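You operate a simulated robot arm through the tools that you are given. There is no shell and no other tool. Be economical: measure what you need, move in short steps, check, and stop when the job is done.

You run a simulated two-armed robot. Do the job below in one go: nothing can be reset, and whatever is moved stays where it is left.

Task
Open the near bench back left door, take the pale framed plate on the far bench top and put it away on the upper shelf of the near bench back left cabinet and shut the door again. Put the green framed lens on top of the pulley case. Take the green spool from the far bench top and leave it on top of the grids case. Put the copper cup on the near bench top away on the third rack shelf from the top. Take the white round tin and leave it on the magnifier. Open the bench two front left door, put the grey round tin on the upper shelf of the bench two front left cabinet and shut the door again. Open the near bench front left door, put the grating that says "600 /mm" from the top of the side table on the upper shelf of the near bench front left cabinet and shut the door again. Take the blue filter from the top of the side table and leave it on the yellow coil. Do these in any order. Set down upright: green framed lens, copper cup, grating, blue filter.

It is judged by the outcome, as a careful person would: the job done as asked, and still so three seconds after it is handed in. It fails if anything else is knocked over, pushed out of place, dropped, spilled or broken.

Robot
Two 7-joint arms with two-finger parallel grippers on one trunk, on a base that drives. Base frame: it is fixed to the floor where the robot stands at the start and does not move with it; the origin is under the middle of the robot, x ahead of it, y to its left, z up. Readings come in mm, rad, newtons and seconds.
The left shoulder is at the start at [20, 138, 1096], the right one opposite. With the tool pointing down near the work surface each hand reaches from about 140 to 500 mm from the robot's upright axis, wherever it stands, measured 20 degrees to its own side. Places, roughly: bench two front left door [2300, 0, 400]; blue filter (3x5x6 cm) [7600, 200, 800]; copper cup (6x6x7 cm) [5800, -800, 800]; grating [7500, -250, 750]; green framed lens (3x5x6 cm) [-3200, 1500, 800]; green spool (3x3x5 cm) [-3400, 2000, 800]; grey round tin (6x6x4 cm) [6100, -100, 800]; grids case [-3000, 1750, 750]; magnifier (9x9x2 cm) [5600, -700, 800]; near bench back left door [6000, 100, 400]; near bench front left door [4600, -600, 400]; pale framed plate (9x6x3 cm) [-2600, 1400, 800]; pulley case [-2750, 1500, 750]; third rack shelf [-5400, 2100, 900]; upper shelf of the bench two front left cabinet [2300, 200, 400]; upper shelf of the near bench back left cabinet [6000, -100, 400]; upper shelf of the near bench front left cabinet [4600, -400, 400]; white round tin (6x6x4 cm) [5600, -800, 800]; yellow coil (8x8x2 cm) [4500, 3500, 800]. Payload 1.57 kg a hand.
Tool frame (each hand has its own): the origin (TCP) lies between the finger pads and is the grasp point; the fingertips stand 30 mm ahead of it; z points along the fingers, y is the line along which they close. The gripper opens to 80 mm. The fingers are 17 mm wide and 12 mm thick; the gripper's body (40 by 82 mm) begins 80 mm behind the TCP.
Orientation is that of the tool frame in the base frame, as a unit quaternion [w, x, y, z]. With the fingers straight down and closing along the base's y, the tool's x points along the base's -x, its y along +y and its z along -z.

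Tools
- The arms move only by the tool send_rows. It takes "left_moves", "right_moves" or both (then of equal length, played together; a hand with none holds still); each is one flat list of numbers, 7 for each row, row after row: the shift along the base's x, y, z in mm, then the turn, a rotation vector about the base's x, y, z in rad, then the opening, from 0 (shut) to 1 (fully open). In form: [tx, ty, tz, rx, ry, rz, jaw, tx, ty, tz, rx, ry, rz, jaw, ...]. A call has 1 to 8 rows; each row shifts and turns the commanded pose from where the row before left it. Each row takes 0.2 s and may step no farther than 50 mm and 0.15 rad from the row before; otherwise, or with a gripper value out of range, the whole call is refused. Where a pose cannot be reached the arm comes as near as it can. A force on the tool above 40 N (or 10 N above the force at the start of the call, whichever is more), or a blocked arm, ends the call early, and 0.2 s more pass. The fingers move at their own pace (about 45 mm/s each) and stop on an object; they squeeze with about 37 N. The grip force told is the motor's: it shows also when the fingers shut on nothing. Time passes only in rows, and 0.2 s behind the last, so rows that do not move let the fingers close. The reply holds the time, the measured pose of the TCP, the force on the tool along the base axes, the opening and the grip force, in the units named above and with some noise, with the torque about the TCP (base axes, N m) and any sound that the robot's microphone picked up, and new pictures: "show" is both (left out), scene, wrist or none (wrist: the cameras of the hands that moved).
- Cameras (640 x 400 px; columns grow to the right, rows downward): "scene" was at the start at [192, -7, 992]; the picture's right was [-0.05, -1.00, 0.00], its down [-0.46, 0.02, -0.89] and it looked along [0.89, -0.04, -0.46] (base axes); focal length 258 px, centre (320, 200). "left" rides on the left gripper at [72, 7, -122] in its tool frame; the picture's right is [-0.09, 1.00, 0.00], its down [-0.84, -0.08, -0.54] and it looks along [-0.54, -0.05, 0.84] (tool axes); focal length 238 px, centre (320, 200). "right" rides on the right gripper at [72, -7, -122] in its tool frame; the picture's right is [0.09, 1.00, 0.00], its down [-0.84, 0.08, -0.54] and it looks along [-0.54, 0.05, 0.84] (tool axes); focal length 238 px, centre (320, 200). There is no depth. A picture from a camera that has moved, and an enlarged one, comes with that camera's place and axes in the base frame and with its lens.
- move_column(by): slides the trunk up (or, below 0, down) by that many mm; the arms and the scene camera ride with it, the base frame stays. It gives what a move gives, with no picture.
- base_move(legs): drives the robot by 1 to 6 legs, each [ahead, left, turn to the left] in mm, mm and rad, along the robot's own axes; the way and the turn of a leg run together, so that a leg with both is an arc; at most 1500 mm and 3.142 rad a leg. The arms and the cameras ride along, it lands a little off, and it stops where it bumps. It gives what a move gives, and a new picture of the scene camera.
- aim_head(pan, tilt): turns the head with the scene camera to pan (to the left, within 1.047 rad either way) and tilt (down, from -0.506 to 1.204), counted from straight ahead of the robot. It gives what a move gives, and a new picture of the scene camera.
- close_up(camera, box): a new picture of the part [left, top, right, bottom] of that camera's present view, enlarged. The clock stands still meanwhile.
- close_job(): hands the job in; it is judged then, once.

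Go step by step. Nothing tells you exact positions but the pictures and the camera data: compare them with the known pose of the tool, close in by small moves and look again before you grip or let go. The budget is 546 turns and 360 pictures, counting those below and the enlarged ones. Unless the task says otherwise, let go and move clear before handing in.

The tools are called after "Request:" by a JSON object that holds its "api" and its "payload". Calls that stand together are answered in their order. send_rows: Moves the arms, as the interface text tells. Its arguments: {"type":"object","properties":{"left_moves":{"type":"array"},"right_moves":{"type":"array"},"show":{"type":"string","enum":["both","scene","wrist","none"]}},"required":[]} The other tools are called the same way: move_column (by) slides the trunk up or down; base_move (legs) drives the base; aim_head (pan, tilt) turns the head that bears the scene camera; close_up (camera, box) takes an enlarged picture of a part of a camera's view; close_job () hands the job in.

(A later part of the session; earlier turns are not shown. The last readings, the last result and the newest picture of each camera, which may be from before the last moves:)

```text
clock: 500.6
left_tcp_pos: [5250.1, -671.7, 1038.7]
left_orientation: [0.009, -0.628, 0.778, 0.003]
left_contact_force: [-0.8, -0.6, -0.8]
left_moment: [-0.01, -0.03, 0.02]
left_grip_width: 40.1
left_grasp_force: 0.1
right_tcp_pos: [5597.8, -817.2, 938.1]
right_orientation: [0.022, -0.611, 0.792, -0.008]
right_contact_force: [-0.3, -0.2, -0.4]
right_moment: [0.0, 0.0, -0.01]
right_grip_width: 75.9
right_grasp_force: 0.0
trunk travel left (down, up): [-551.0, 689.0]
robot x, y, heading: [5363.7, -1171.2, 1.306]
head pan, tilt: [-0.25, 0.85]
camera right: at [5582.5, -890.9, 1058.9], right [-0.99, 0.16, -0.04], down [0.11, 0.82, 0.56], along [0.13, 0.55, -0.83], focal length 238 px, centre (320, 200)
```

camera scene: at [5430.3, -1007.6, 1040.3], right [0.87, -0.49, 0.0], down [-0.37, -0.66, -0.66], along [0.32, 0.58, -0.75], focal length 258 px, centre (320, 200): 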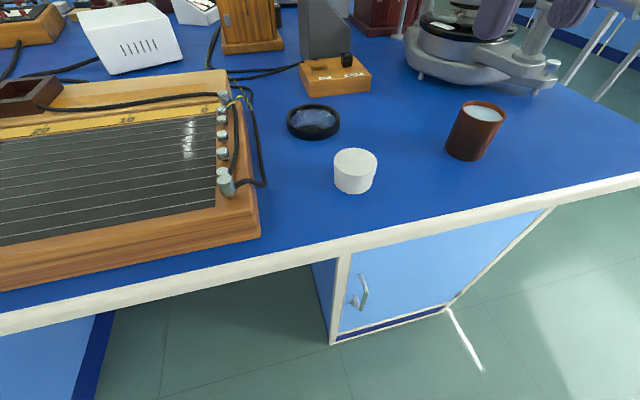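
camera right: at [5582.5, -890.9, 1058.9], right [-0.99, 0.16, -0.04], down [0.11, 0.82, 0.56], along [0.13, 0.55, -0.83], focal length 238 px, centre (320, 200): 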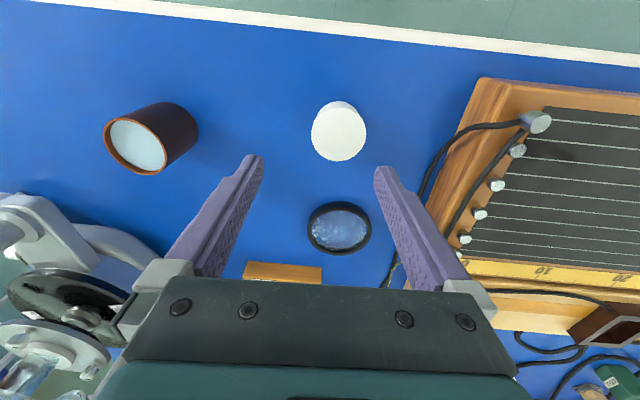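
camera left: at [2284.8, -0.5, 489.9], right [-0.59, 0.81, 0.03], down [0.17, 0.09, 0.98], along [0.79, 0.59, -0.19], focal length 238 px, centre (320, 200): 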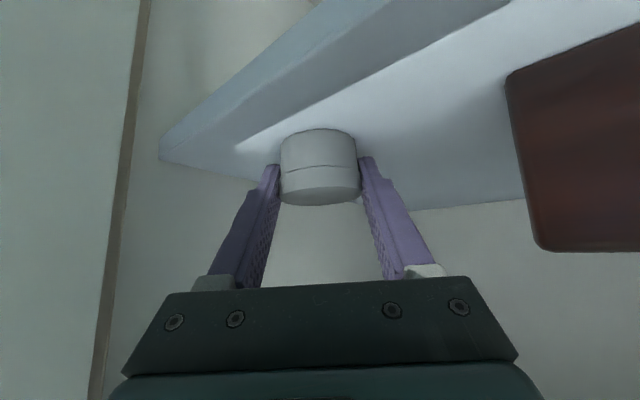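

Request:
{"api": "send_rows", "payload": {"right_moves": [-11, 1, -30, 0, 0, 0, 0.95, 0, 0, -40, 0, 0, 0, 0.95, 0, 0, -34, 0, 0, 0, 0.95, 0, 0, 0, 0, 0, 0, 0.3, 0, 0, 0, 0, 0, 0, 0, 0, 0, 0, 0, 0, 0, 0, 0, 0, 0, 0, 0, 0, 0], "show": "wrist"}}

```text
clock: 502.2
left_tcp_pos: [5250.2, -672.1, 1038.1]
left_orientation: [0.009, -0.628, 0.778, 0.003]
left_contact_force: [0.3, -0.1, 0.0]
left_moment: [0.0, 0.0, -0.03]
left_grip_width: 40.1
left_grasp_force: 0.0
right_tcp_pos: [5591.0, -817.3, 836.0]
right_orientation: [0.022, -0.61, 0.792, -0.008]
right_contact_force: [0.0, 0.8, 0.6]
right_moment: [0.02, 0.04, 0.0]
right_grip_width: 48.9
right_grasp_force: 33.9
trunk travel left (down, up): [-551.0, 689.0]
robot x, y, heading: [5364.1, -1166.8, 1.31]
head pan, tilt: [-0.25, 0.85]
camera right: at [5573.8, -890.3, 956.3], right [-0.99, 0.16, -0.04], down [0.11, 0.82, 0.56], along [0.13, 0.55, -0.83], focal length 238 px, centre (320, 200)
```

right: 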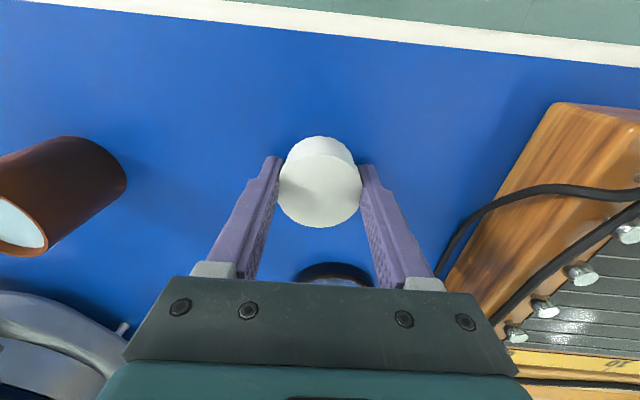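

Request:
{"api": "send_rows", "payload": {"right_moves": [0, 0, 0, 0, 0, 0, 0, 0, 0, 40, 0, 0, 0, 0, 0, 0, 40, 0, 0, 0, 0], "show": "none"}}

Request:
{"api": "base_move", "payload": {"legs": [[90, 0, 0]]}}

```text
clock: 503.0
left_tcp_pos: [5248.9, -671.3, 1038.4]
left_orientation: [0.009, -0.628, 0.778, 0.004]
left_contact_force: [-0.6, 0.0, -0.1]
left_moment: [-0.01, 0.01, 0.0]
left_grip_width: 39.6
left_grasp_force: 0.1
right_tcp_pos: [5588.6, -817.9, 916.3]
right_orientation: [0.023, -0.611, 0.791, -0.008]
right_contact_force: [-0.2, 0.1, -1.5]
right_moment: [0.02, -0.01, -0.01]
right_grip_width: 49.1
right_grasp_force: 36.6
trunk travel left (down, up): [-551.0, 689.0]
robot x, y, heading: [5367.3, -1165.8, 1.304]
head pan, tilt: [-0.25, 0.85]
```

```text
clock: 504.1
left_tcp_pos: [5273.3, -587.0, 1038.6]
left_orientation: [0.008, -0.627, 0.779, 0.003]
left_contact_force: [0.3, 0.1, -0.4]
left_moment: [-0.03, 0.01, 0.04]
left_grip_width: 39.8
left_grasp_force: 0.1
right_tcp_pos: [5610.8, -734.5, 915.6]
right_orientation: [0.022, -0.61, 0.792, -0.008]
right_contact_force: [-0.1, 0.6, -0.8]
right_moment: [0.0, 0.04, -0.01]
right_grip_width: 49.1
right_grasp_force: 36.9
trunk travel left (down, up): [-551.0, 689.0]
robot x, y, heading: [5386.5, -1084.9, 1.317]
head pan, tilt: [-0.25, 0.85]
camera scene: at [5453.2, -922.4, 1040.3], right [0.87, -0.49, 0.0], down [-0.37, -0.66, -0.66], along [0.32, 0.58, -0.75], focal length 258 px, centre (320, 200)
```

scene: 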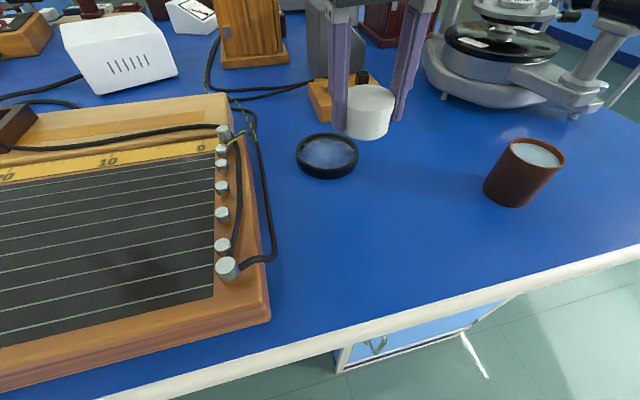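

Request:
{"api": "send_rows", "payload": {"right_moves": [-5.5, 25, -10, 0, 0, 0, 0, -5.5, 25, -20, 0, 0, 0, 0], "show": "both"}}

```text
clock: 504.7
left_tcp_pos: [5273.2, -586.9, 1037.9]
left_orientation: [0.009, -0.627, 0.779, 0.003]
left_contact_force: [-0.2, -0.4, -0.7]
left_moment: [0.01, 0.01, 0.02]
left_grip_width: 40.0
left_grasp_force: 0.1
right_tcp_pos: [5598.5, -684.0, 886.3]
right_orientation: [0.022, -0.61, 0.792, -0.008]
right_contact_force: [-0.3, -0.5, -0.3]
right_moment: [-0.02, 0.0, 0.0]
right_grip_width: 49.0
right_grasp_force: 37.1
trunk travel left (down, up): [-551.0, 689.0]
robot x, y, heading: [5387.3, -1085.8, 1.307]
head pan, tilt: [-0.25, 0.85]
camera scene: at [5452.8, -922.5, 1040.3], right [0.87, -0.49, 0.0], down [-0.37, -0.66, -0.66], along [0.32, 0.58, -0.75], focal length 258 px, centre (320, 200)
camera right: at [5582.3, -757.6, 1006.0], right [-0.99, 0.17, -0.04], down [0.11, 0.82, 0.56], along [0.13, 0.55, -0.83], focal length 238 px, centre (320, 200)
```

scene: 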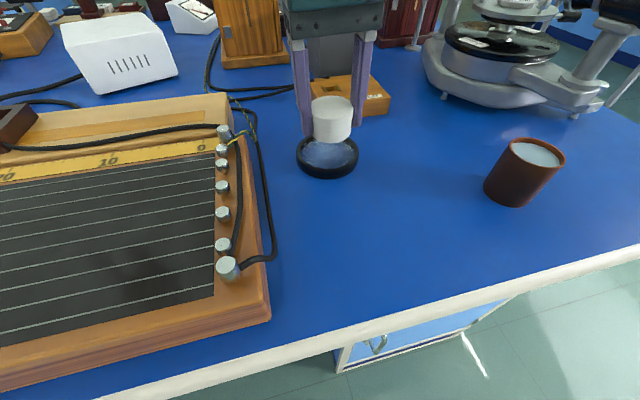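
right: 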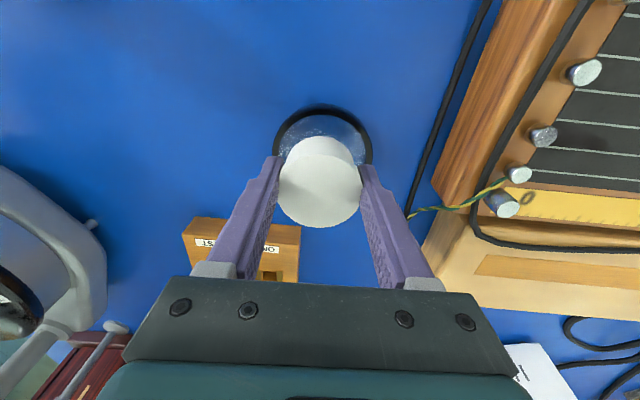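

Request:
{"api": "send_rows", "payload": {"right_moves": [1, 3, -14, 0, 0, 0, 0, 0, 0, -10, 0, 0, 0, 0], "show": "none"}}

Request:
{"api": "send_rows", "payload": {"right_moves": [0, 0, -4, 0, 0, 0, 0], "show": "none"}}

Request:
{"api": "send_rows", "payload": {"right_moves": [0, 0, -3, 0, 0, 0, 0], "show": "none"}}

```text
clock: 505.3
left_tcp_pos: [5273.3, -586.6, 1038.1]
left_orientation: [0.009, -0.627, 0.779, 0.002]
left_contact_force: [-0.2, -0.4, -0.3]
left_moment: [-0.03, 0.03, -0.02]
left_grip_width: 39.8
left_grasp_force: 0.1
right_tcp_pos: [5599.8, -682.9, 860.1]
right_orientation: [0.022, -0.61, 0.792, -0.006]
right_contact_force: [-0.1, 0.0, 0.1]
right_moment: [-0.03, -0.01, -0.02]
right_grip_width: 49.0
right_grasp_force: 37.2
trunk travel left (down, up): [-551.0, 689.0]
robot x, y, heading: [5386.2, -1083.1, 1.315]
head pan, tilt: [-0.25, 0.85]
```

```text
clock: 505.7
left_tcp_pos: [5272.2, -587.4, 1039.7]
left_orientation: [0.009, -0.627, 0.779, 0.003]
left_contact_force: [-0.7, -0.4, -0.7]
left_moment: [0.03, -0.02, -0.01]
left_grip_width: 40.2
left_grasp_force: 0.2
right_tcp_pos: [5599.4, -681.6, 858.7]
right_orientation: [0.023, -0.61, 0.792, -0.008]
right_contact_force: [0.5, 0.3, -0.9]
right_moment: [0.0, -0.02, -0.02]
right_grip_width: 48.8
right_grasp_force: 36.7
trunk travel left (down, up): [-551.0, 689.0]
robot x, y, heading: [5388.7, -1086.5, 1.31]
head pan, tilt: [-0.25, 0.85]
```

```text
clock: 506.1
left_tcp_pos: [5272.1, -585.2, 1039.0]
left_orientation: [0.008, -0.627, 0.779, 0.004]
left_contact_force: [0.4, -0.1, -1.0]
left_moment: [0.02, 0.02, 0.03]
left_grip_width: 40.0
left_grasp_force: 0.1
right_tcp_pos: [5600.3, -681.6, 855.1]
right_orientation: [0.022, -0.609, 0.793, -0.009]
right_contact_force: [-0.2, 0.6, 0.2]
right_moment: [0.02, 0.0, 0.02]
right_grip_width: 48.7
right_grasp_force: 37.2
trunk travel left (down, up): [-551.0, 689.0]
robot x, y, heading: [5388.1, -1085.0, 1.309]
head pan, tilt: [-0.25, 0.85]
```

Request:
{"api": "send_rows", "payload": {"right_moves": [0, 0, -2, 0, 0, 0, 0], "show": "none"}}

Request:
{"api": "send_rows", "payload": {"right_moves": [0, 0, -2, 0, 0, 0, 0], "show": "none"}}

Request:
{"api": "send_rows", "payload": {"right_moves": [0, 0, -2, 0, 0, 0, 0], "show": "none"}}

```text
clock: 506.5
left_tcp_pos: [5272.0, -586.8, 1038.9]
left_orientation: [0.009, -0.627, 0.779, 0.003]
left_contact_force: [-0.5, 0.1, -0.8]
left_moment: [0.02, 0.0, 0.03]
left_grip_width: 39.7
left_grasp_force: 0.0
right_tcp_pos: [5600.3, -683.5, 852.4]
right_orientation: [0.022, -0.61, 0.792, -0.008]
right_contact_force: [0.5, 0.1, -1.0]
right_moment: [-0.02, 0.03, 0.01]
right_grip_width: 49.0
right_grasp_force: 37.1
trunk travel left (down, up): [-551.0, 689.0]
robot x, y, heading: [5385.9, -1084.6, 1.313]
head pan, tilt: [-0.25, 0.85]
```

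```text
clock: 506.9
left_tcp_pos: [5273.7, -585.8, 1039.8]
left_orientation: [0.008, -0.627, 0.779, 0.003]
left_contact_force: [-0.1, -0.1, -1.0]
left_moment: [-0.01, 0.02, -0.01]
left_grip_width: 40.2
left_grasp_force: 0.1
right_tcp_pos: [5601.9, -682.0, 851.0]
right_orientation: [0.023, -0.611, 0.791, -0.007]
right_contact_force: [-0.5, -2.9, 8.0]
right_moment: [0.01, 0.23, 0.07]
right_grip_width: 49.2
right_grasp_force: 36.5
trunk travel left (down, up): [-551.0, 689.0]
robot x, y, heading: [5386.1, -1085.7, 1.31]
head pan, tilt: [-0.25, 0.85]
```

```text
clock: 507.3
left_tcp_pos: [5273.9, -587.0, 1040.1]
left_orientation: [0.009, -0.627, 0.779, 0.005]
left_contact_force: [0.2, 1.2, -0.1]
left_moment: [0.01, 0.02, -0.04]
left_grip_width: 40.1
left_grasp_force: 0.1
right_tcp_pos: [5599.8, -680.4, 850.3]
right_orientation: [0.023, -0.609, 0.793, -0.006]
right_contact_force: [-0.3, -8.1, 27.6]
right_moment: [-0.05, 0.59, 0.19]
right_grip_width: 48.9
right_grasp_force: 37.7
trunk travel left (down, up): [-551.0, 689.0]
robot x, y, heading: [5385.8, -1087.7, 1.308]
head pan, tilt: [-0.25, 0.85]
```

Contact. Ease up 1.5 mm, release and rise.

Request:
{"api": "send_rows", "payload": {"right_moves": [0, 0, 2, 0, 0, 0, 0, 0, 0, 0, 0, 0, 0, 0.68, 0, 0, 0, 0, 0, 0, 0.8, 0, 0, 0, 0, 0, 0, 0.92, 0, 0, 15, 0, 0, 0, 0.92, 0, 0, 40, 0, 0, 0, 0.92, 0, 0, 45, 0, 0, 0, 0.92, 0, 0, 45, 0, 0, 0, 0.92], "show": "both"}}

```text
clock: 509.1
left_tcp_pos: [5272.6, -587.0, 1039.2]
left_orientation: [0.008, -0.627, 0.779, 0.004]
left_contact_force: [0.8, 0.9, 0.1]
left_moment: [-0.01, 0.02, 0.0]
left_grip_width: 40.0
left_grasp_force: 0.0
right_tcp_pos: [5605.1, -679.0, 994.2]
right_orientation: [0.022, -0.61, 0.792, -0.008]
right_contact_force: [-0.3, 0.0, -0.1]
right_moment: [0.01, 0.02, -0.03]
right_grip_width: 73.3
right_grasp_force: 0.0
trunk travel left (down, up): [-551.0, 689.0]
robot x, y, heading: [5391.1, -1085.0, 1.312]
head pan, tilt: [-0.25, 0.85]
camera scene: at [5453.2, -922.5, 1040.3], right [0.87, -0.49, 0.0], down [-0.37, -0.66, -0.66], along [0.32, 0.58, -0.75], focal length 258 px, centre (320, 200)
camera right: at [5589.0, -752.1, 1114.1], right [-0.99, 0.17, -0.04], down [0.11, 0.82, 0.56], along [0.13, 0.55, -0.83], focal length 238 px, centre (320, 200)
```

scene: 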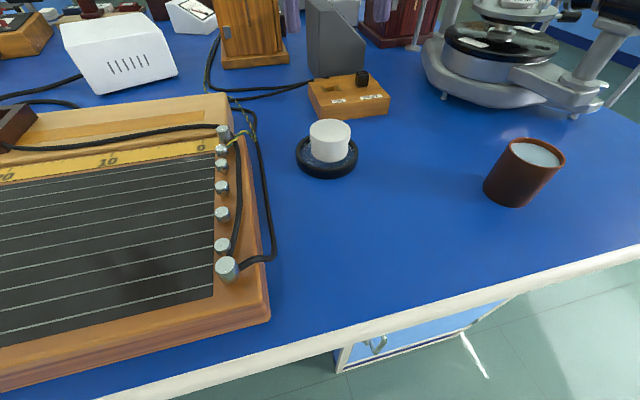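
right: 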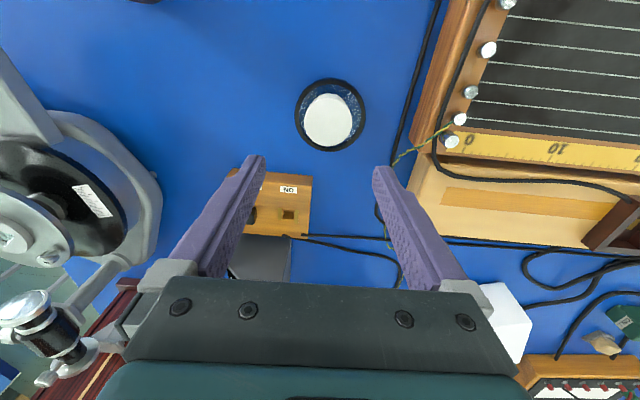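

White tin sits on the magnifier. Next go to the side table for the grating and filter.

Request:
{"api": "base_move", "payload": {"legs": [[-420, 0, 0], [0, -1340, 0], [0, 0, -1.565], [0, 1480, 0]]}}

Request:
{"api": "aim_head", "payload": {"pan": 0.2, "tilt": 0.6}}

```text
clock: 528.3
left_tcp_pos: [7368.8, -340.6, 1038.7]
left_orientation: [0.009, 0.085, 0.996, -0.004]
left_contact_force: [-0.2, 0.9, 0.7]
left_moment: [0.0, -0.01, 0.0]
left_grip_width: 40.0
left_grasp_force: 0.0
right_tcp_pos: [7291.0, -677.1, 993.2]
right_orientation: [0.011, 0.107, 0.994, -0.022]
right_contact_force: [0.8, 0.5, -0.1]
right_moment: [0.02, 0.01, 0.02]
right_grip_width: 73.7
right_grasp_force: 0.0
trunk travel left (down, up): [-551.0, 689.0]
robot x, y, heading: [6877.4, -477.4, -0.218]
head pan, tilt: [-0.25, 0.85]
camera scene: at [7045.9, -537.3, 1040.3], right [-0.45, -0.89, 0.0], down [-0.67, 0.34, -0.66], along [0.59, -0.3, -0.75], focal length 258 px, centre (320, 200)
```

scene: 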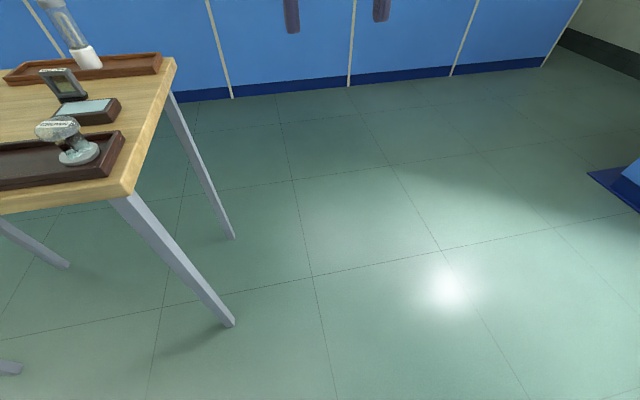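

```text
clock: 529.2
left_tcp_pos: [7370.4, -341.5, 1038.1]
left_orientation: [0.008, 0.085, 0.996, -0.003]
left_contact_force: [0.4, -0.4, -0.3]
left_moment: [0.05, 0.01, 0.0]
left_grip_width: 39.8
left_grasp_force: 0.0
right_tcp_pos: [7292.2, -677.1, 993.2]
right_orientation: [0.01, 0.108, 0.994, -0.022]
right_contact_force: [0.9, 0.3, 0.1]
right_moment: [0.01, 0.0, -0.01]
right_grip_width: 73.4
right_grasp_force: 0.0
trunk travel left (down, up): [-551.0, 689.0]
robot x, y, heading: [6878.1, -480.1, -0.221]
head pan, tilt: [0.201, 0.6]
camera scene: at [7064.5, -503.8, 1061.1], right [-0.02, -1.0, 0.0], down [-0.57, 0.01, -0.82], along [0.82, -0.02, -0.57], focal length 258 px, centre (320, 200)
```

scene: 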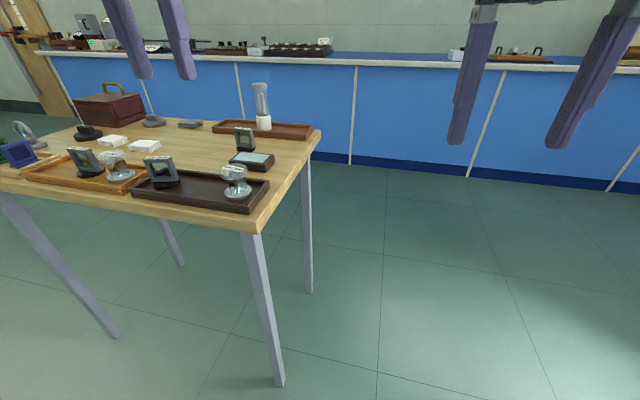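

Request:
{"api": "close_up", "payload": {"camera": "scene", "box": [0, 100, 160, 200]}}

Request:
{"api": "close_up", "payload": {"camera": "scene", "box": [130, 110, 290, 210]}}

```text
4.00 times, centred on (80, 150) of scene
camera zoom: at [7064.5, -503.8, 1061.1], right [-0.02, -1.0, 0.0], down [-0.57, 0.01, -0.82], along [0.82, -0.02, -0.57], focal length 1032 px, centre (1280, 400)
```

zoom: 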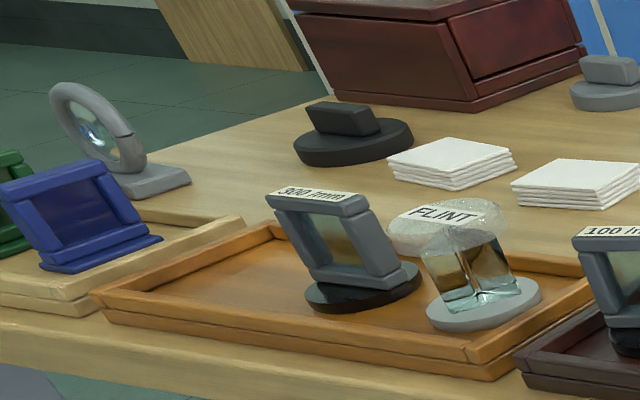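

```text
4.00 times, centred on (210, 160) of scene
camera zoom: at [7064.5, -503.8, 1061.1], right [-0.02, -1.0, 0.0], down [-0.57, 0.01, -0.82], along [0.82, -0.02, -0.57], focal length 1032 px, centre (760, 360)
```

zoom: 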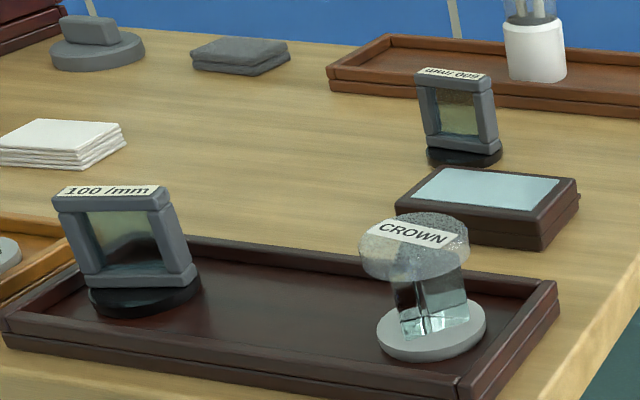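

Three gratings are visible; I'll read the labels more closely.

Request:
{"api": "close_up", "payload": {"camera": "scene", "box": [140, 150, 190, 180]}}

Request:
{"api": "close_up", "payload": {"camera": "scene", "box": [225, 120, 265, 145]}}

```text
12.80 times, centred on (165, 165) of scene
camera zoom: at [7064.5, -503.8, 1061.1], right [-0.02, -1.0, 0.0], down [-0.57, 0.01, -0.82], along [0.82, -0.02, -0.57], focal length 3302 px, centre (2304, 648)
```

zoom: 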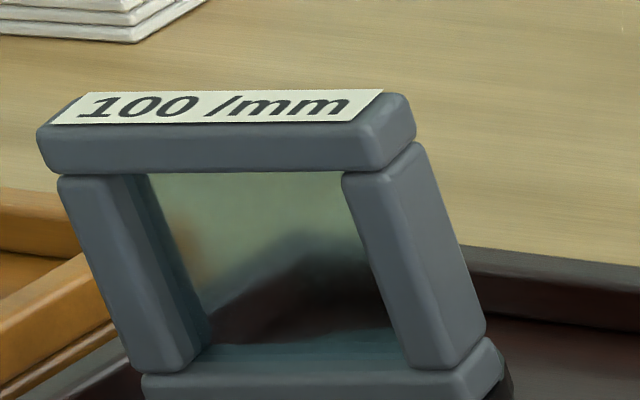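

```text
16.00 times, centred on (245, 132) of scene
camera zoom: at [7064.5, -503.8, 1061.1], right [-0.02, -1.0, 0.0], down [-0.57, 0.01, -0.82], along [0.82, -0.02, -0.57], focal length 4127 px, centre (1520, 1280)
```

zoom: 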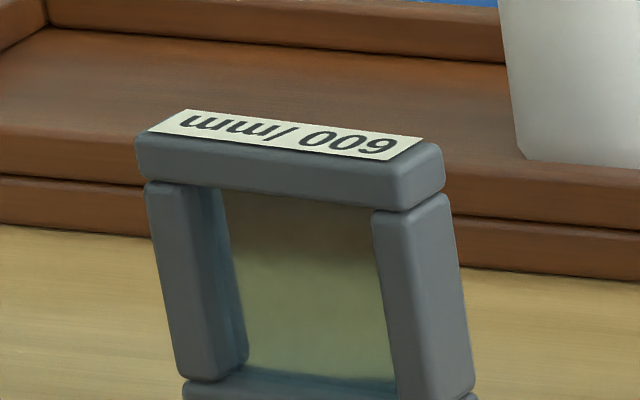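

The back grating is the upside-down "600 /mm". I'll prepare the left hand with a 46° tilt to approach it from this side.

Request:
{"api": "send_rows", "payload": {"left_moves": [3, -18, -10, -0.033, -0.13, 0, 0.9, 3, -18, -10, -0.033, -0.13, 0, 0.9, 3, -18, -10, -0.033, -0.13, 0, 0.9, 3, -18, -10, -0.033, -0.13, 0, 0.9, 3, -18, -10, -0.033, -0.13, 0, 0.9, 3, -18, -10, -0.033, -0.13, 0, 0.9], "right_moves": [-30, 5, 10, 0, 0, 0, 0.5, -30, 5, 10, 0, 0, 0, 0.5, -30, 5, 10, 0, 0, 0, 0.5, 0, 0, 0, 0, 0, 0, 0.5, 0, 0, 0, 0, 0, 0, 0.5, 0, 0, 0, 0, 0, 0, 0.5], "show": "none"}}

Request:
{"api": "base_move", "payload": {"legs": [[0, 225, -0.03]]}}

Request:
{"api": "close_up", "payload": {"camera": "left", "box": [0, 0, 640, 400]}}

```text
clock: 530.6
left_tcp_pos: [7386.7, -449.5, 980.6]
left_orientation: [0.395, 0.079, 0.913, -0.065]
left_contact_force: [0.1, 0.2, 0.0]
left_moment: [0.03, -0.02, -0.01]
left_grip_width: 72.1
left_grasp_force: 0.0
right_tcp_pos: [7201.8, -660.8, 1025.7]
right_orientation: [0.012, 0.109, 0.994, -0.021]
right_contact_force: [-0.5, -0.1, -0.4]
right_moment: [-0.02, 0.01, 0.0]
right_grip_width: 40.1
right_grasp_force: 0.0
trunk travel left (down, up): [-551.0, 689.0]
robot x, y, heading: [6879.3, -479.1, -0.221]
head pan, tilt: [0.201, 0.6]
```

```text
clock: 532.4
left_tcp_pos: [7440.4, -244.1, 979.9]
left_orientation: [0.393, 0.093, 0.912, -0.072]
left_contact_force: [0.8, -0.2, 0.2]
left_moment: [-0.01, 0.06, 0.01]
left_grip_width: 71.8
left_grasp_force: 0.1
right_tcp_pos: [7248.8, -451.3, 1024.9]
right_orientation: [0.011, 0.124, 0.992, -0.022]
right_contact_force: [-0.1, -0.3, -0.2]
right_moment: [0.03, 0.01, 0.0]
right_grip_width: 39.9
right_grasp_force: 0.1
trunk travel left (down, up): [-551.0, 689.0]
robot x, y, heading: [6930.4, -256.4, -0.251]
head pan, tilt: [0.201, 0.6]
camera scene: at [7116.2, -289.3, 1061.2], right [-0.05, -1.0, 0.0], down [-0.56, 0.03, -0.83], along [0.82, -0.04, -0.56], focal length 258 px, centre (320, 200)
```

scene: 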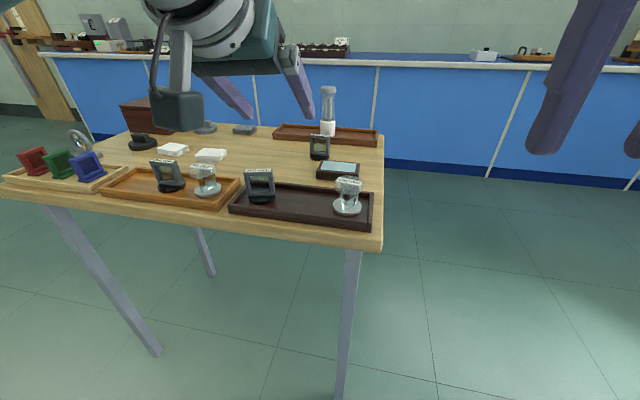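

```text
1.00 times, centred on (320, 200) of left (not enlarged: the box is as wide or as high as the picture)
camera zoom: at [7307.1, -204.8, 1009.7], right [0.29, 0.96, 0.01], down [0.16, -0.06, 0.98], along [0.94, -0.28, -0.17], focal length 238 px, centre (320, 200)
```

zoom: 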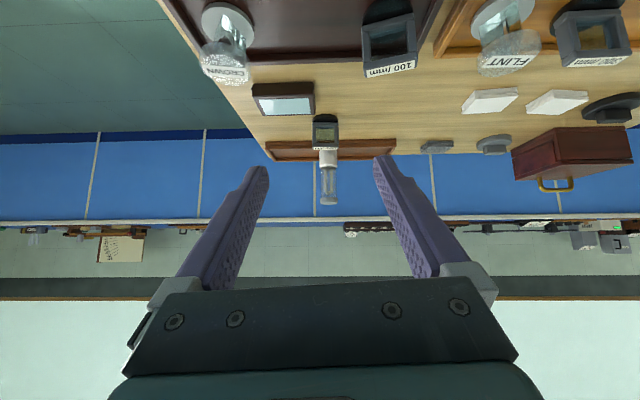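

Request:
{"api": "base_move", "payload": {"legs": [[170, 0, 0]]}}

Request:
{"api": "send_rows", "payload": {"left_moves": [28, -7, -15, 0, 0, 0, 0.9, 28, -7, -15, 0, 0, 0, 0.9, 28, -7, -15, 0, 0, 0, 0.9], "show": "wrist"}}

```text
clock: 533.8
left_tcp_pos: [7603.7, -285.7, 979.6]
left_orientation: [0.393, 0.094, 0.912, -0.073]
left_contact_force: [0.3, -1.2, 0.8]
left_moment: [0.01, -0.02, -0.05]
left_grip_width: 71.9
left_grasp_force: 0.0
right_tcp_pos: [7412.8, -492.5, 1025.1]
right_orientation: [0.011, 0.124, 0.992, -0.022]
right_contact_force: [-0.4, -0.5, 0.7]
right_moment: [-0.01, -0.01, -0.04]
right_grip_width: 39.9
right_grasp_force: 0.0
trunk travel left (down, up): [-551.0, 689.0]
robot x, y, heading: [7095.5, -299.2, -0.251]
head pan, tilt: [0.201, 0.6]
camera scene: at [7280.1, -331.2, 1061.2], right [-0.05, -1.0, 0.0], down [-0.56, 0.03, -0.83], along [0.82, -0.04, -0.56], focal length 258 px, centre (320, 200)
```

scene: 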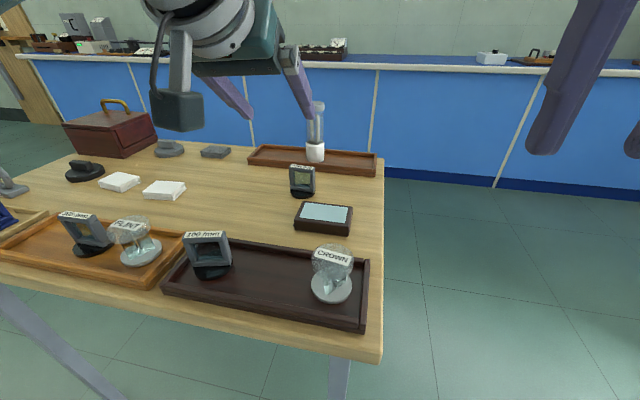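

```text
clock: 534.6
left_tcp_pos: [7687.5, -309.5, 934.6]
left_orientation: [0.393, 0.093, 0.912, -0.072]
left_contact_force: [0.2, -0.6, -0.3]
left_moment: [0.01, -0.02, 0.0]
left_grip_width: 71.9
left_grasp_force: 0.1
right_tcp_pos: [7413.0, -492.3, 1025.1]
right_orientation: [0.011, 0.124, 0.992, -0.022]
right_contact_force: [-0.3, 0.8, -0.3]
right_moment: [0.01, -0.02, 0.01]
right_grip_width: 40.1
right_grasp_force: 0.0
trunk travel left (down, up): [-551.0, 689.0]
robot x, y, heading: [7097.0, -303.2, -0.249]
head pan, tilt: [0.201, 0.6]
camera left: at [7553.2, -269.1, 964.9], right [0.29, 0.96, 0.01], down [0.16, -0.06, 0.98], along [0.94, -0.28, -0.17], focal length 238 px, centre (320, 200)
```

left: 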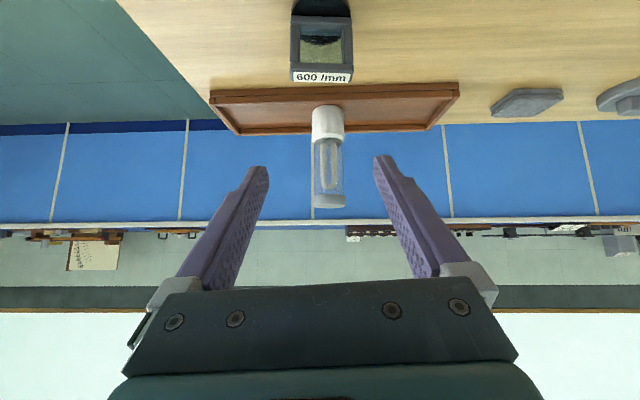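

Label "600 /mm" confirmed and centred. Adjust and descend with the trunk.

Request:
{"api": "send_rows", "payload": {"left_moves": [12, -3, 0, 0, 0, 0, 0.9], "show": "none"}}

Request:
{"api": "move_column", "payload": {"by": -70}}

Request:
{"api": "close_up", "payload": {"camera": "left", "box": [0, 0, 640, 400]}}

```text
clock: 535.0
left_tcp_pos: [7700.7, -313.5, 934.2]
left_orientation: [0.393, 0.095, 0.912, -0.073]
left_contact_force: [0.6, 0.4, -0.1]
left_moment: [0.0, 0.01, 0.0]
left_grip_width: 72.0
left_grasp_force: 0.1
right_tcp_pos: [7413.1, -492.2, 1024.9]
right_orientation: [0.01, 0.123, 0.992, -0.022]
right_contact_force: [0.1, -0.6, 0.7]
right_moment: [-0.03, 0.01, -0.03]
right_grip_width: 39.9
right_grasp_force: 0.1
trunk travel left (down, up): [-551.0, 689.0]
robot x, y, heading: [7097.9, -300.8, -0.251]
head pan, tilt: [0.201, 0.6]
```

```text
clock: 536.1
left_tcp_pos: [7700.0, -311.8, 865.3]
left_orientation: [0.393, 0.094, 0.912, -0.073]
left_contact_force: [0.4, 0.0, 0.2]
left_moment: [0.0, 0.0, 0.0]
left_grip_width: 72.0
left_grasp_force: 0.0
right_tcp_pos: [7412.3, -492.4, 955.1]
right_orientation: [0.011, 0.124, 0.992, -0.022]
right_contact_force: [-1.0, -0.4, 0.3]
right_moment: [0.02, -0.02, 0.01]
right_grip_width: 39.8
right_grasp_force: 0.1
trunk travel left (down, up): [-481.0, 759.0]
robot x, y, heading: [7093.8, -301.7, -0.248]
head pan, tilt: [0.201, 0.6]
```

```text
1.00 times, centred on (320, 200) of left (not enlarged: the box is as wide or as high as the picture)
camera zoom: at [7566.4, -272.1, 895.1], right [0.29, 0.96, 0.01], down [0.16, -0.06, 0.98], along [0.94, -0.28, -0.17], focal length 238 px, centre (320, 200)
```

zoom: 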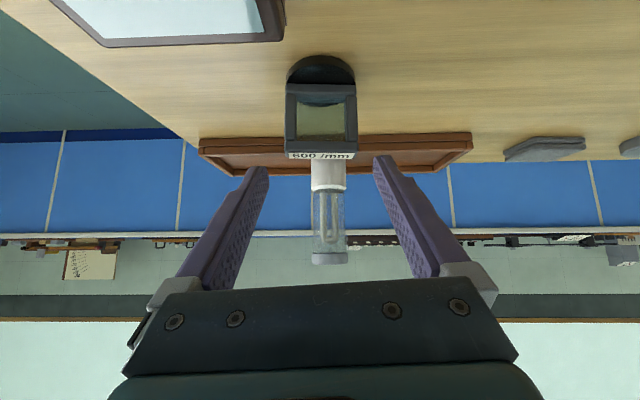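

Request:
{"api": "send_rows", "payload": {"left_moves": [5, -1, 0, 0, 0, 0, 0.9], "show": "none"}}

Request:
{"api": "move_column", "payload": {"by": -42}}

Request:
{"api": "send_rows", "payload": {"left_moves": [0, 0, 0, 0, 0, 0, 0.7, 0, 0, 0, 0, 0, 0, 0.4, 0, 0, 0, 0, 0, 0, 0, 0, 0, 0, 0, 0, 0, 0], "show": "wrist"}}

```text
clock: 536.5
left_tcp_pos: [7704.4, -312.2, 864.8]
left_orientation: [0.392, 0.093, 0.912, -0.072]
left_contact_force: [0.6, -0.9, 0.6]
left_moment: [0.04, 0.01, -0.03]
left_grip_width: 72.1
left_grasp_force: 0.2
right_tcp_pos: [7412.5, -492.5, 954.9]
right_orientation: [0.011, 0.123, 0.992, -0.023]
right_contact_force: [-0.1, 0.9, -0.1]
right_moment: [0.01, 0.02, -0.02]
right_grip_width: 40.1
right_grasp_force: 0.1
trunk travel left (down, up): [-481.0, 759.0]
robot x, y, heading: [7094.6, -296.4, -0.254]
head pan, tilt: [0.201, 0.6]
```

```text
clock: 537.4
left_tcp_pos: [7705.1, -313.2, 823.0]
left_orientation: [0.393, 0.093, 0.912, -0.072]
left_contact_force: [0.8, 0.7, 0.0]
left_moment: [-0.02, -0.01, -0.03]
left_grip_width: 72.0
left_grasp_force: 0.1
right_tcp_pos: [7413.1, -492.8, 913.1]
right_orientation: [0.01, 0.122, 0.992, -0.021]
right_contact_force: [0.0, 0.2, -0.5]
right_moment: [0.01, -0.01, -0.02]
right_grip_width: 40.0
right_grasp_force: 0.1
trunk travel left (down, up): [-439.0, 801.0]
robot x, y, heading: [7091.6, -299.9, -0.25]
head pan, tilt: [0.201, 0.6]
```

```text
clock: 538.4
left_tcp_pos: [7704.8, -312.6, 822.8]
left_orientation: [0.392, 0.094, 0.912, -0.073]
left_contact_force: [-1.4, 0.5, 0.1]
left_moment: [0.02, -0.02, -0.05]
left_grip_width: 51.0
left_grasp_force: 37.0
right_tcp_pos: [7412.1, -492.6, 912.0]
right_orientation: [0.011, 0.124, 0.992, -0.021]
right_contact_force: [-0.4, -1.1, -1.0]
right_moment: [0.01, 0.0, 0.0]
right_grip_width: 39.9
right_grasp_force: 0.1
trunk travel left (down, up): [-439.0, 801.0]
robot x, y, heading: [7095.6, -297.0, -0.252]
head pan, tilt: [0.201, 0.6]
camera left: at [7571.3, -272.6, 852.9], right [0.29, 0.96, 0.01], down [0.16, -0.06, 0.98], along [0.94, -0.28, -0.17], focal length 238 px, centre (320, 200)
```

left: 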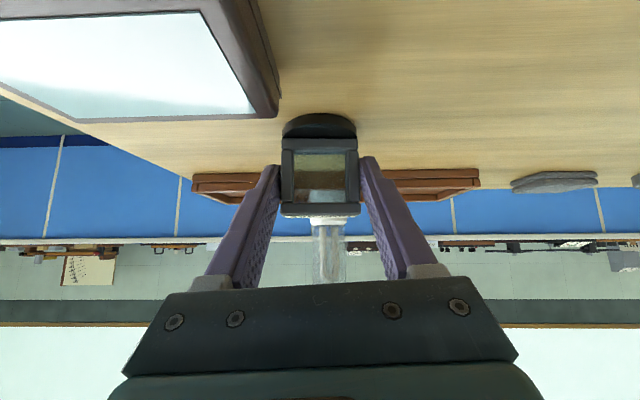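

Grating gripped. Lift, back out, retract the arm, and move along to the blue filter.

Request:
{"api": "move_column", "payload": {"by": 120}}

Request:
{"api": "base_move", "payload": {"legs": [[-320, 0, 0]]}}

Request:
{"api": "send_rows", "payload": {"left_moves": [-35, 9, 5, 0, 0, 0, 0, -35, 9, 5, 0, 0, 0, 0, -35, 9, 5, 0, 0, 0, 0, -35, 9, 5, 0, 0, 0, 0, -20, 5, 0, 0, 0, 0, 0], "show": "none"}}

Request:
{"api": "base_move", "payload": {"legs": [[0, 730, 0], [150, 0, 0]]}}

Request:
{"api": "aim_head", "payload": {"pan": -0.1, "tilt": 0.7}}

```text
clock: 539.9
left_tcp_pos: [7704.1, -312.0, 942.1]
left_orientation: [0.394, 0.094, 0.912, -0.073]
left_contact_force: [0.0, -0.3, -0.6]
left_moment: [0.0, 0.01, -0.01]
left_grip_width: 50.4
left_grasp_force: 37.1
right_tcp_pos: [7411.9, -493.5, 1031.6]
right_orientation: [0.01, 0.123, 0.992, -0.021]
right_contact_force: [1.0, 0.5, -0.1]
right_moment: [-0.02, 0.0, 0.02]
right_grip_width: 39.8
right_grasp_force: 0.1
trunk travel left (down, up): [-559.0, 681.0]
robot x, y, heading: [7093.2, -299.7, -0.246]
head pan, tilt: [0.201, 0.6]
```

```text
clock: 542.0
left_tcp_pos: [7397.6, -232.2, 943.9]
left_orientation: [0.393, 0.092, 0.912, -0.072]
left_contact_force: [0.1, -0.2, -1.6]
left_moment: [-0.03, -0.01, -0.01]
left_grip_width: 50.4
left_grasp_force: 37.1
right_tcp_pos: [7105.7, -413.3, 1032.3]
right_orientation: [0.01, 0.121, 0.992, -0.022]
right_contact_force: [0.1, -0.1, -0.3]
right_moment: [0.01, 0.0, -0.01]
right_grip_width: 39.9
right_grasp_force: 0.1
trunk travel left (down, up): [-559.0, 681.0]
robot x, y, heading: [6789.7, -220.7, -0.247]
head pan, tilt: [0.201, 0.6]
camera scene: at [6973.1, -252.8, 1069.1], right [-0.04, -1.0, 0.0], down [-0.56, 0.03, -0.82], along [0.82, -0.04, -0.57], focal length 258 px, centre (320, 200)
```

scene: 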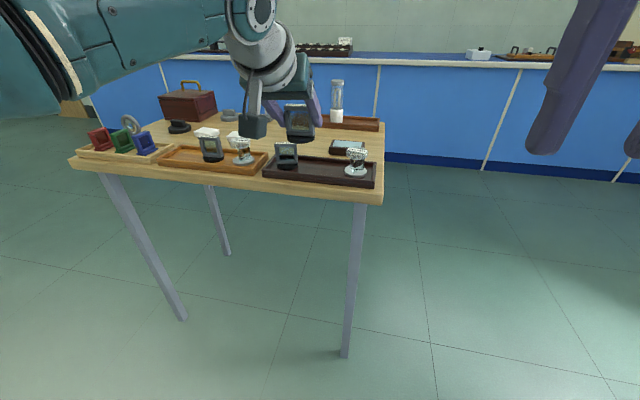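

```text
clock: 543.2
left_tcp_pos: [7234.1, -191.8, 961.6]
left_orientation: [0.393, 0.091, 0.912, -0.071]
left_contact_force: [-0.6, 0.7, -0.4]
left_moment: [0.0, 0.0, 0.02]
left_grip_width: 50.3
left_grasp_force: 37.0
right_tcp_pos: [7105.9, -414.0, 1032.6]
right_orientation: [0.011, 0.121, 0.992, -0.022]
right_contact_force: [-0.6, 0.4, 0.5]
right_moment: [0.03, 0.02, 0.02]
right_grip_width: 39.9
right_grasp_force: 0.1
trunk travel left (down, up): [-559.0, 681.0]
robot x, y, heading: [6785.6, -221.7, -0.245]
head pan, tilt: [0.201, 0.6]
```

```text
clock: 548.1
left_tcp_pos: [7552.4, 479.4, 962.2]
left_orientation: [0.393, 0.087, 0.913, -0.07]
left_contact_force: [-0.2, 0.0, 0.0]
left_moment: [0.0, 0.02, 0.02]
left_grip_width: 49.6
left_grasp_force: 37.1
right_tcp_pos: [7425.1, 256.3, 1032.1]
right_orientation: [0.01, 0.115, 0.993, -0.021]
right_contact_force: [-0.5, -0.5, 0.5]
right_moment: [0.01, -0.01, 0.02]
right_grip_width: 40.0
right_grasp_force: 0.1
trunk travel left (down, up): [-559.0, 681.0]
robot x, y, heading: [7104.4, 440.7, -0.237]
head pan, tilt: [0.201, 0.6]
camera scene: at [7290.7, 414.9, 1069.2], right [-0.03, -1.0, 0.0], down [-0.56, 0.02, -0.83], along [0.82, -0.03, -0.56], focal length 258 px, centre (320, 200)
```

scene: 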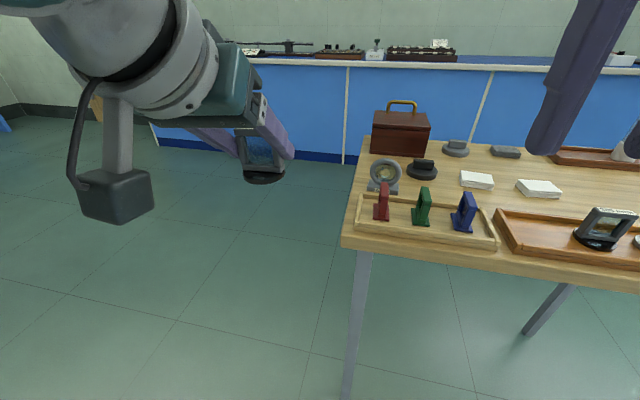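

```text
clock: 548.9
left_tcp_pos: [7551.5, 478.9, 961.6]
left_orientation: [0.394, 0.086, 0.912, -0.069]
left_contact_force: [0.1, -0.2, -1.0]
left_moment: [-0.01, -0.02, 0.04]
left_grip_width: 49.6
left_grasp_force: 36.6
right_tcp_pos: [7424.9, 256.6, 1033.7]
right_orientation: [0.011, 0.115, 0.993, -0.022]
right_contact_force: [0.0, 0.4, 0.2]
right_moment: [-0.02, -0.01, 0.01]
right_grip_width: 39.8
right_grasp_force: 0.0
trunk travel left (down, up): [-559.0, 681.0]
robot x, y, heading: [7104.1, 444.8, -0.238]
head pan, tilt: [-0.099, 0.7]
camera scene: at [7282.4, 390.1, 1060.6], right [-0.33, -0.95, 0.0], down [-0.61, 0.21, -0.77], along [0.72, -0.25, -0.64], focal length 258 px, centre (320, 200)
```

scene: 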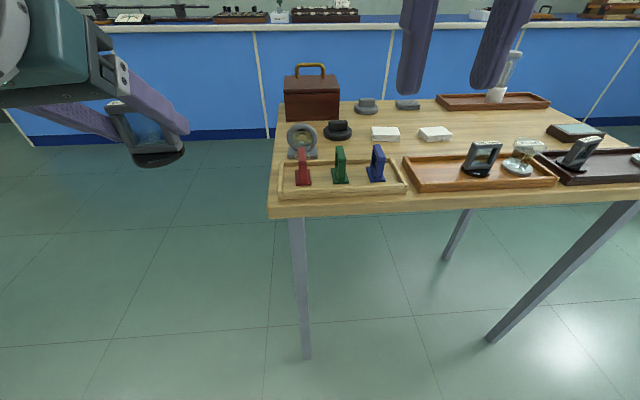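

Filters stand edge-on to me; blue ≈(7613,164). I'll bring the right hand over it.

Request:
{"api": "base_move", "payload": {"legs": [[110, 0, -0.01]]}}

Request:
{"api": "send_rows", "payload": {"right_moves": [25, -22, -20, 0, 0, 0, 0.75, 25, -20, -30, 0, 0, 0, 0.75, 25, -10, -30, 0, 0, 0, 0.75], "show": "wrist"}}

```text
clock: 550.1
left_tcp_pos: [7660.1, 446.3, 962.2]
left_orientation: [0.393, 0.092, 0.912, -0.072]
left_contact_force: [0.1, -0.2, -0.7]
left_moment: [-0.01, 0.04, -0.03]
left_grip_width: 49.7
left_grasp_force: 37.2
right_tcp_pos: [7531.1, 224.6, 1032.6]
right_orientation: [0.01, 0.122, 0.992, -0.021]
right_contact_force: [-0.1, -0.6, 0.4]
right_moment: [0.03, -0.01, 0.0]
right_grip_width: 40.1
right_grasp_force: 0.1
trunk travel left (down, up): [-559.0, 681.0]
robot x, y, heading: [7212.8, 417.3, -0.248]
head pan, tilt: [-0.099, 0.7]
camera scene: at [7388.3, 361.5, 1060.6], right [-0.34, -0.94, 0.0], down [-0.61, 0.22, -0.77], along [0.72, -0.26, -0.64], focal length 258 px, centre (320, 200)
```

scene: 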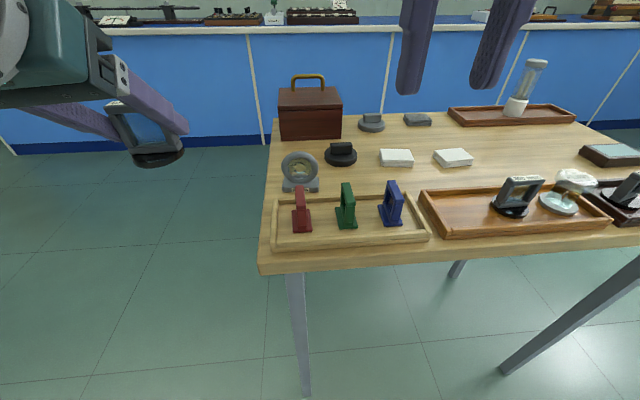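

```text
clock: 550.9
left_tcp_pos: [7657.8, 446.8, 960.4]
left_orientation: [0.393, 0.092, 0.912, -0.072]
left_contact_force: [-0.3, 0.0, -0.2]
left_moment: [-0.02, 0.01, 0.0]
left_grip_width: 49.6
left_grasp_force: 37.0
right_tcp_pos: [7603.9, 174.8, 950.1]
right_orientation: [0.011, 0.121, 0.992, -0.021]
right_contact_force: [-0.4, -0.3, 0.2]
right_moment: [-0.01, 0.01, -0.03]
right_grip_width: 60.0
right_grasp_force: 0.1
trunk travel left (down, up): [-559.0, 681.0]
robot x, y, heading: [7210.5, 415.4, -0.253]
head pan, tilt: [-0.099, 0.7]
camera right: at [7532.2, 191.2, 1070.4], right [0.15, 0.99, -0.04], down [0.82, -0.1, 0.56], along [0.55, -0.12, -0.83], focal length 238 px, centre (320, 200)
```

right: 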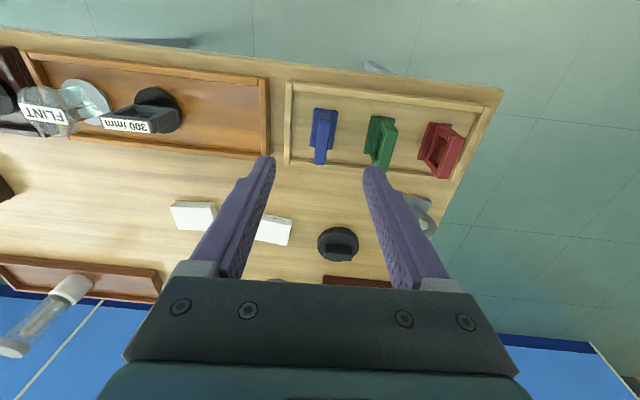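

Request:
{"api": "send_rows", "payload": {"right_moves": [11, -4, -40, 0, 0, 0, 0.75, 0, 0, -35, 0, 0, 0, 0.75], "show": "wrist"}}

```text
clock: 551.5
left_tcp_pos: [7659.2, 447.8, 961.7]
left_orientation: [0.393, 0.093, 0.912, -0.072]
left_contact_force: [0.7, 0.3, -1.1]
left_moment: [-0.01, 0.0, 0.01]
left_grip_width: 49.8
left_grasp_force: 37.0
right_tcp_pos: [7612.6, 168.6, 876.9]
right_orientation: [0.01, 0.122, 0.992, -0.022]
right_contact_force: [0.2, -0.7, -0.9]
right_moment: [0.02, 0.02, 0.04]
right_grip_width: 59.8
right_grasp_force: 0.0
trunk travel left (down, up): [-559.0, 681.0]
robot x, y, heading: [7209.1, 418.5, -0.246]
head pan, tilt: [-0.099, 0.7]
camera right: at [7540.2, 185.1, 996.7], right [0.15, 0.99, -0.04], down [0.82, -0.1, 0.56], along [0.55, -0.12, -0.83], focal length 238 px, centre (320, 200)
```

right: 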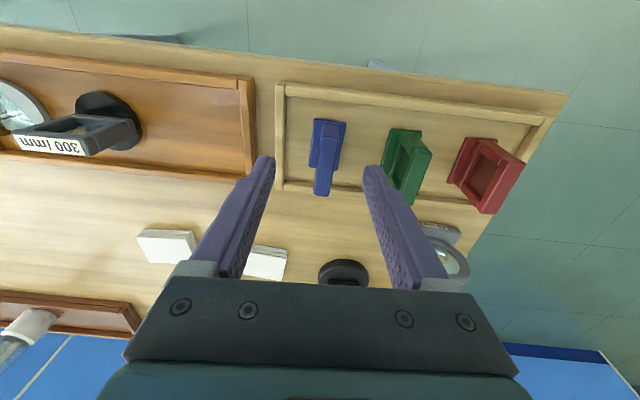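

Request:
{"api": "send_rows", "payload": {"right_moves": [0, 0, 0, 0, 0, 0, 0.62, 1, 0, -25, 0, 0, 0, 0.62, 0, 0, -23, 0, 0, 0, 0.62, 0, 0, 0, 0, 0, 0, 0, 0, 0, 0, 0, 0, 0, 0, 0, 0, 0, 0, 0, 0, 0, 0, 0, 0, 0, 0, 0, 0], "show": "wrist"}}

```text
clock: 553.1
left_tcp_pos: [7658.0, 447.2, 961.8]
left_orientation: [0.393, 0.092, 0.912, -0.071]
left_contact_force: [0.2, -0.2, -0.9]
left_moment: [-0.02, -0.01, 0.04]
left_grip_width: 49.4
left_grasp_force: 37.1
right_tcp_pos: [7614.4, 167.5, 830.6]
right_orientation: [0.009, 0.123, 0.992, -0.022]
right_contact_force: [0.4, 0.3, 0.9]
right_moment: [0.0, 0.01, 0.01]
right_grip_width: 12.4
right_grasp_force: 29.4
trunk travel left (down, up): [-559.0, 681.0]
robot x, y, heading: [7212.5, 418.8, -0.246]
head pan, tilt: [-0.099, 0.7]
camera right: at [7543.1, 184.5, 951.9], right [0.15, 0.99, -0.04], down [0.82, -0.1, 0.56], along [0.55, -0.12, -0.83], focal length 238 px, centre (320, 200)
```

right: 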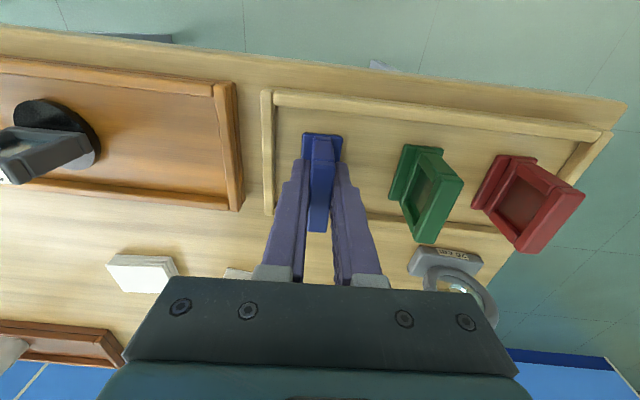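

Filter gripped. Lift, back out, and turn toward the yellow coil's bench to look.

Request:
{"api": "send_rows", "payload": {"right_moves": [0, 0, 0, 0, 0, 0, 0, 0, 0, 40, 0, 0, 0, 0, 0, 0, 45, 0, 0, 0, 0, 0, 0, 45, 0, 0, 0, 0], "show": "none"}}

Request:
{"api": "base_move", "payload": {"legs": [[-300, 0, 0], [0, 0, 2.4]]}}

Request:
{"api": "aim_head", "payload": {"pan": 0.0, "tilt": 0.2}}

```text
clock: 554.1
left_tcp_pos: [7658.3, 447.9, 962.4]
left_orientation: [0.392, 0.092, 0.912, -0.071]
left_contact_force: [0.0, 0.5, -0.5]
left_moment: [-0.02, 0.02, -0.01]
left_grip_width: 49.1
left_grasp_force: 37.2
right_tcp_pos: [7616.2, 171.6, 959.3]
right_orientation: [0.01, 0.122, 0.992, -0.022]
right_contact_force: [0.0, 0.1, -1.3]
right_moment: [0.0, -0.03, 0.01]
right_grip_width: 12.4
right_grasp_force: 29.0
trunk travel left (down, up): [-559.0, 681.0]
robot x, y, heading: [7216.1, 419.7, -0.247]
head pan, tilt: [-0.099, 0.7]
```

```text
clock: 561.8
left_tcp_pos: [6564.7, 765.6, 960.8]
left_orientation: [-0.207, 0.82, -0.411, -0.342]
left_contact_force: [-0.1, 1.0, -0.8]
left_moment: [0.03, 0.0, -0.01]
left_grip_width: 49.1
left_grasp_force: 37.0
right_tcp_pos: [6779.0, 944.9, 957.7]
right_orientation: [-0.023, 0.885, -0.466, -0.002]
right_contact_force: [0.3, -0.1, -0.5]
right_moment: [-0.03, 0.03, 0.0]
right_grip_width: 12.1
right_grasp_force: 28.9
trunk travel left (down, up): [-559.0, 681.0]
robot x, y, heading: [6919.3, 493.9, 2.169]
head pan, tilt: [-0.099, 0.7]
camera scene: at [6823.9, 645.1, 1060.5], right [0.88, 0.48, 0.0], down [0.31, -0.57, -0.76], along [-0.37, 0.67, -0.64], focal length 258 px, centre (320, 200)
```

scene: 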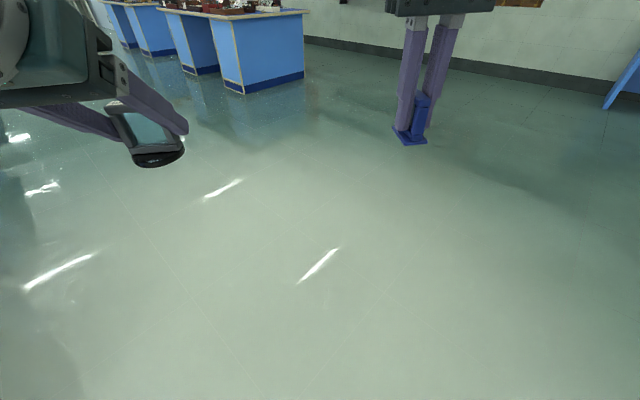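

```text
clock: 562.8
left_tcp_pos: [6565.5, 766.4, 962.6]
left_orientation: [-0.205, 0.821, -0.409, -0.342]
left_contact_force: [0.0, 0.1, -0.4]
left_moment: [0.04, 0.0, 0.01]
left_grip_width: 49.1
left_grasp_force: 36.9
right_tcp_pos: [6778.7, 943.4, 959.5]
right_orientation: [-0.023, 0.885, -0.466, -0.001]
right_contact_force: [0.5, 1.0, -0.2]
right_moment: [0.01, 0.0, 0.01]
right_grip_width: 12.1
right_grasp_force: 29.5
trunk travel left (down, up): [-559.0, 681.0]
robot x, y, heading: [6921.2, 492.3, 2.169]
head pan, tilt: [0.0, 0.201]
camera scene: at [6812.0, 647.5, 1105.8], right [0.83, 0.56, 0.0], down [0.11, -0.17, -0.98], along [-0.55, 0.81, -0.2], focal length 258 px, centre (320, 200)
```

scene: 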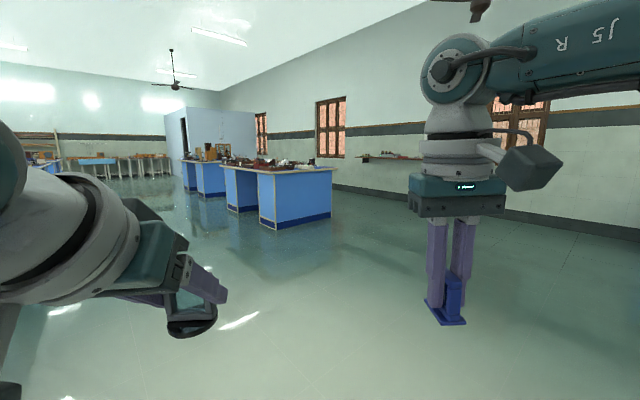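

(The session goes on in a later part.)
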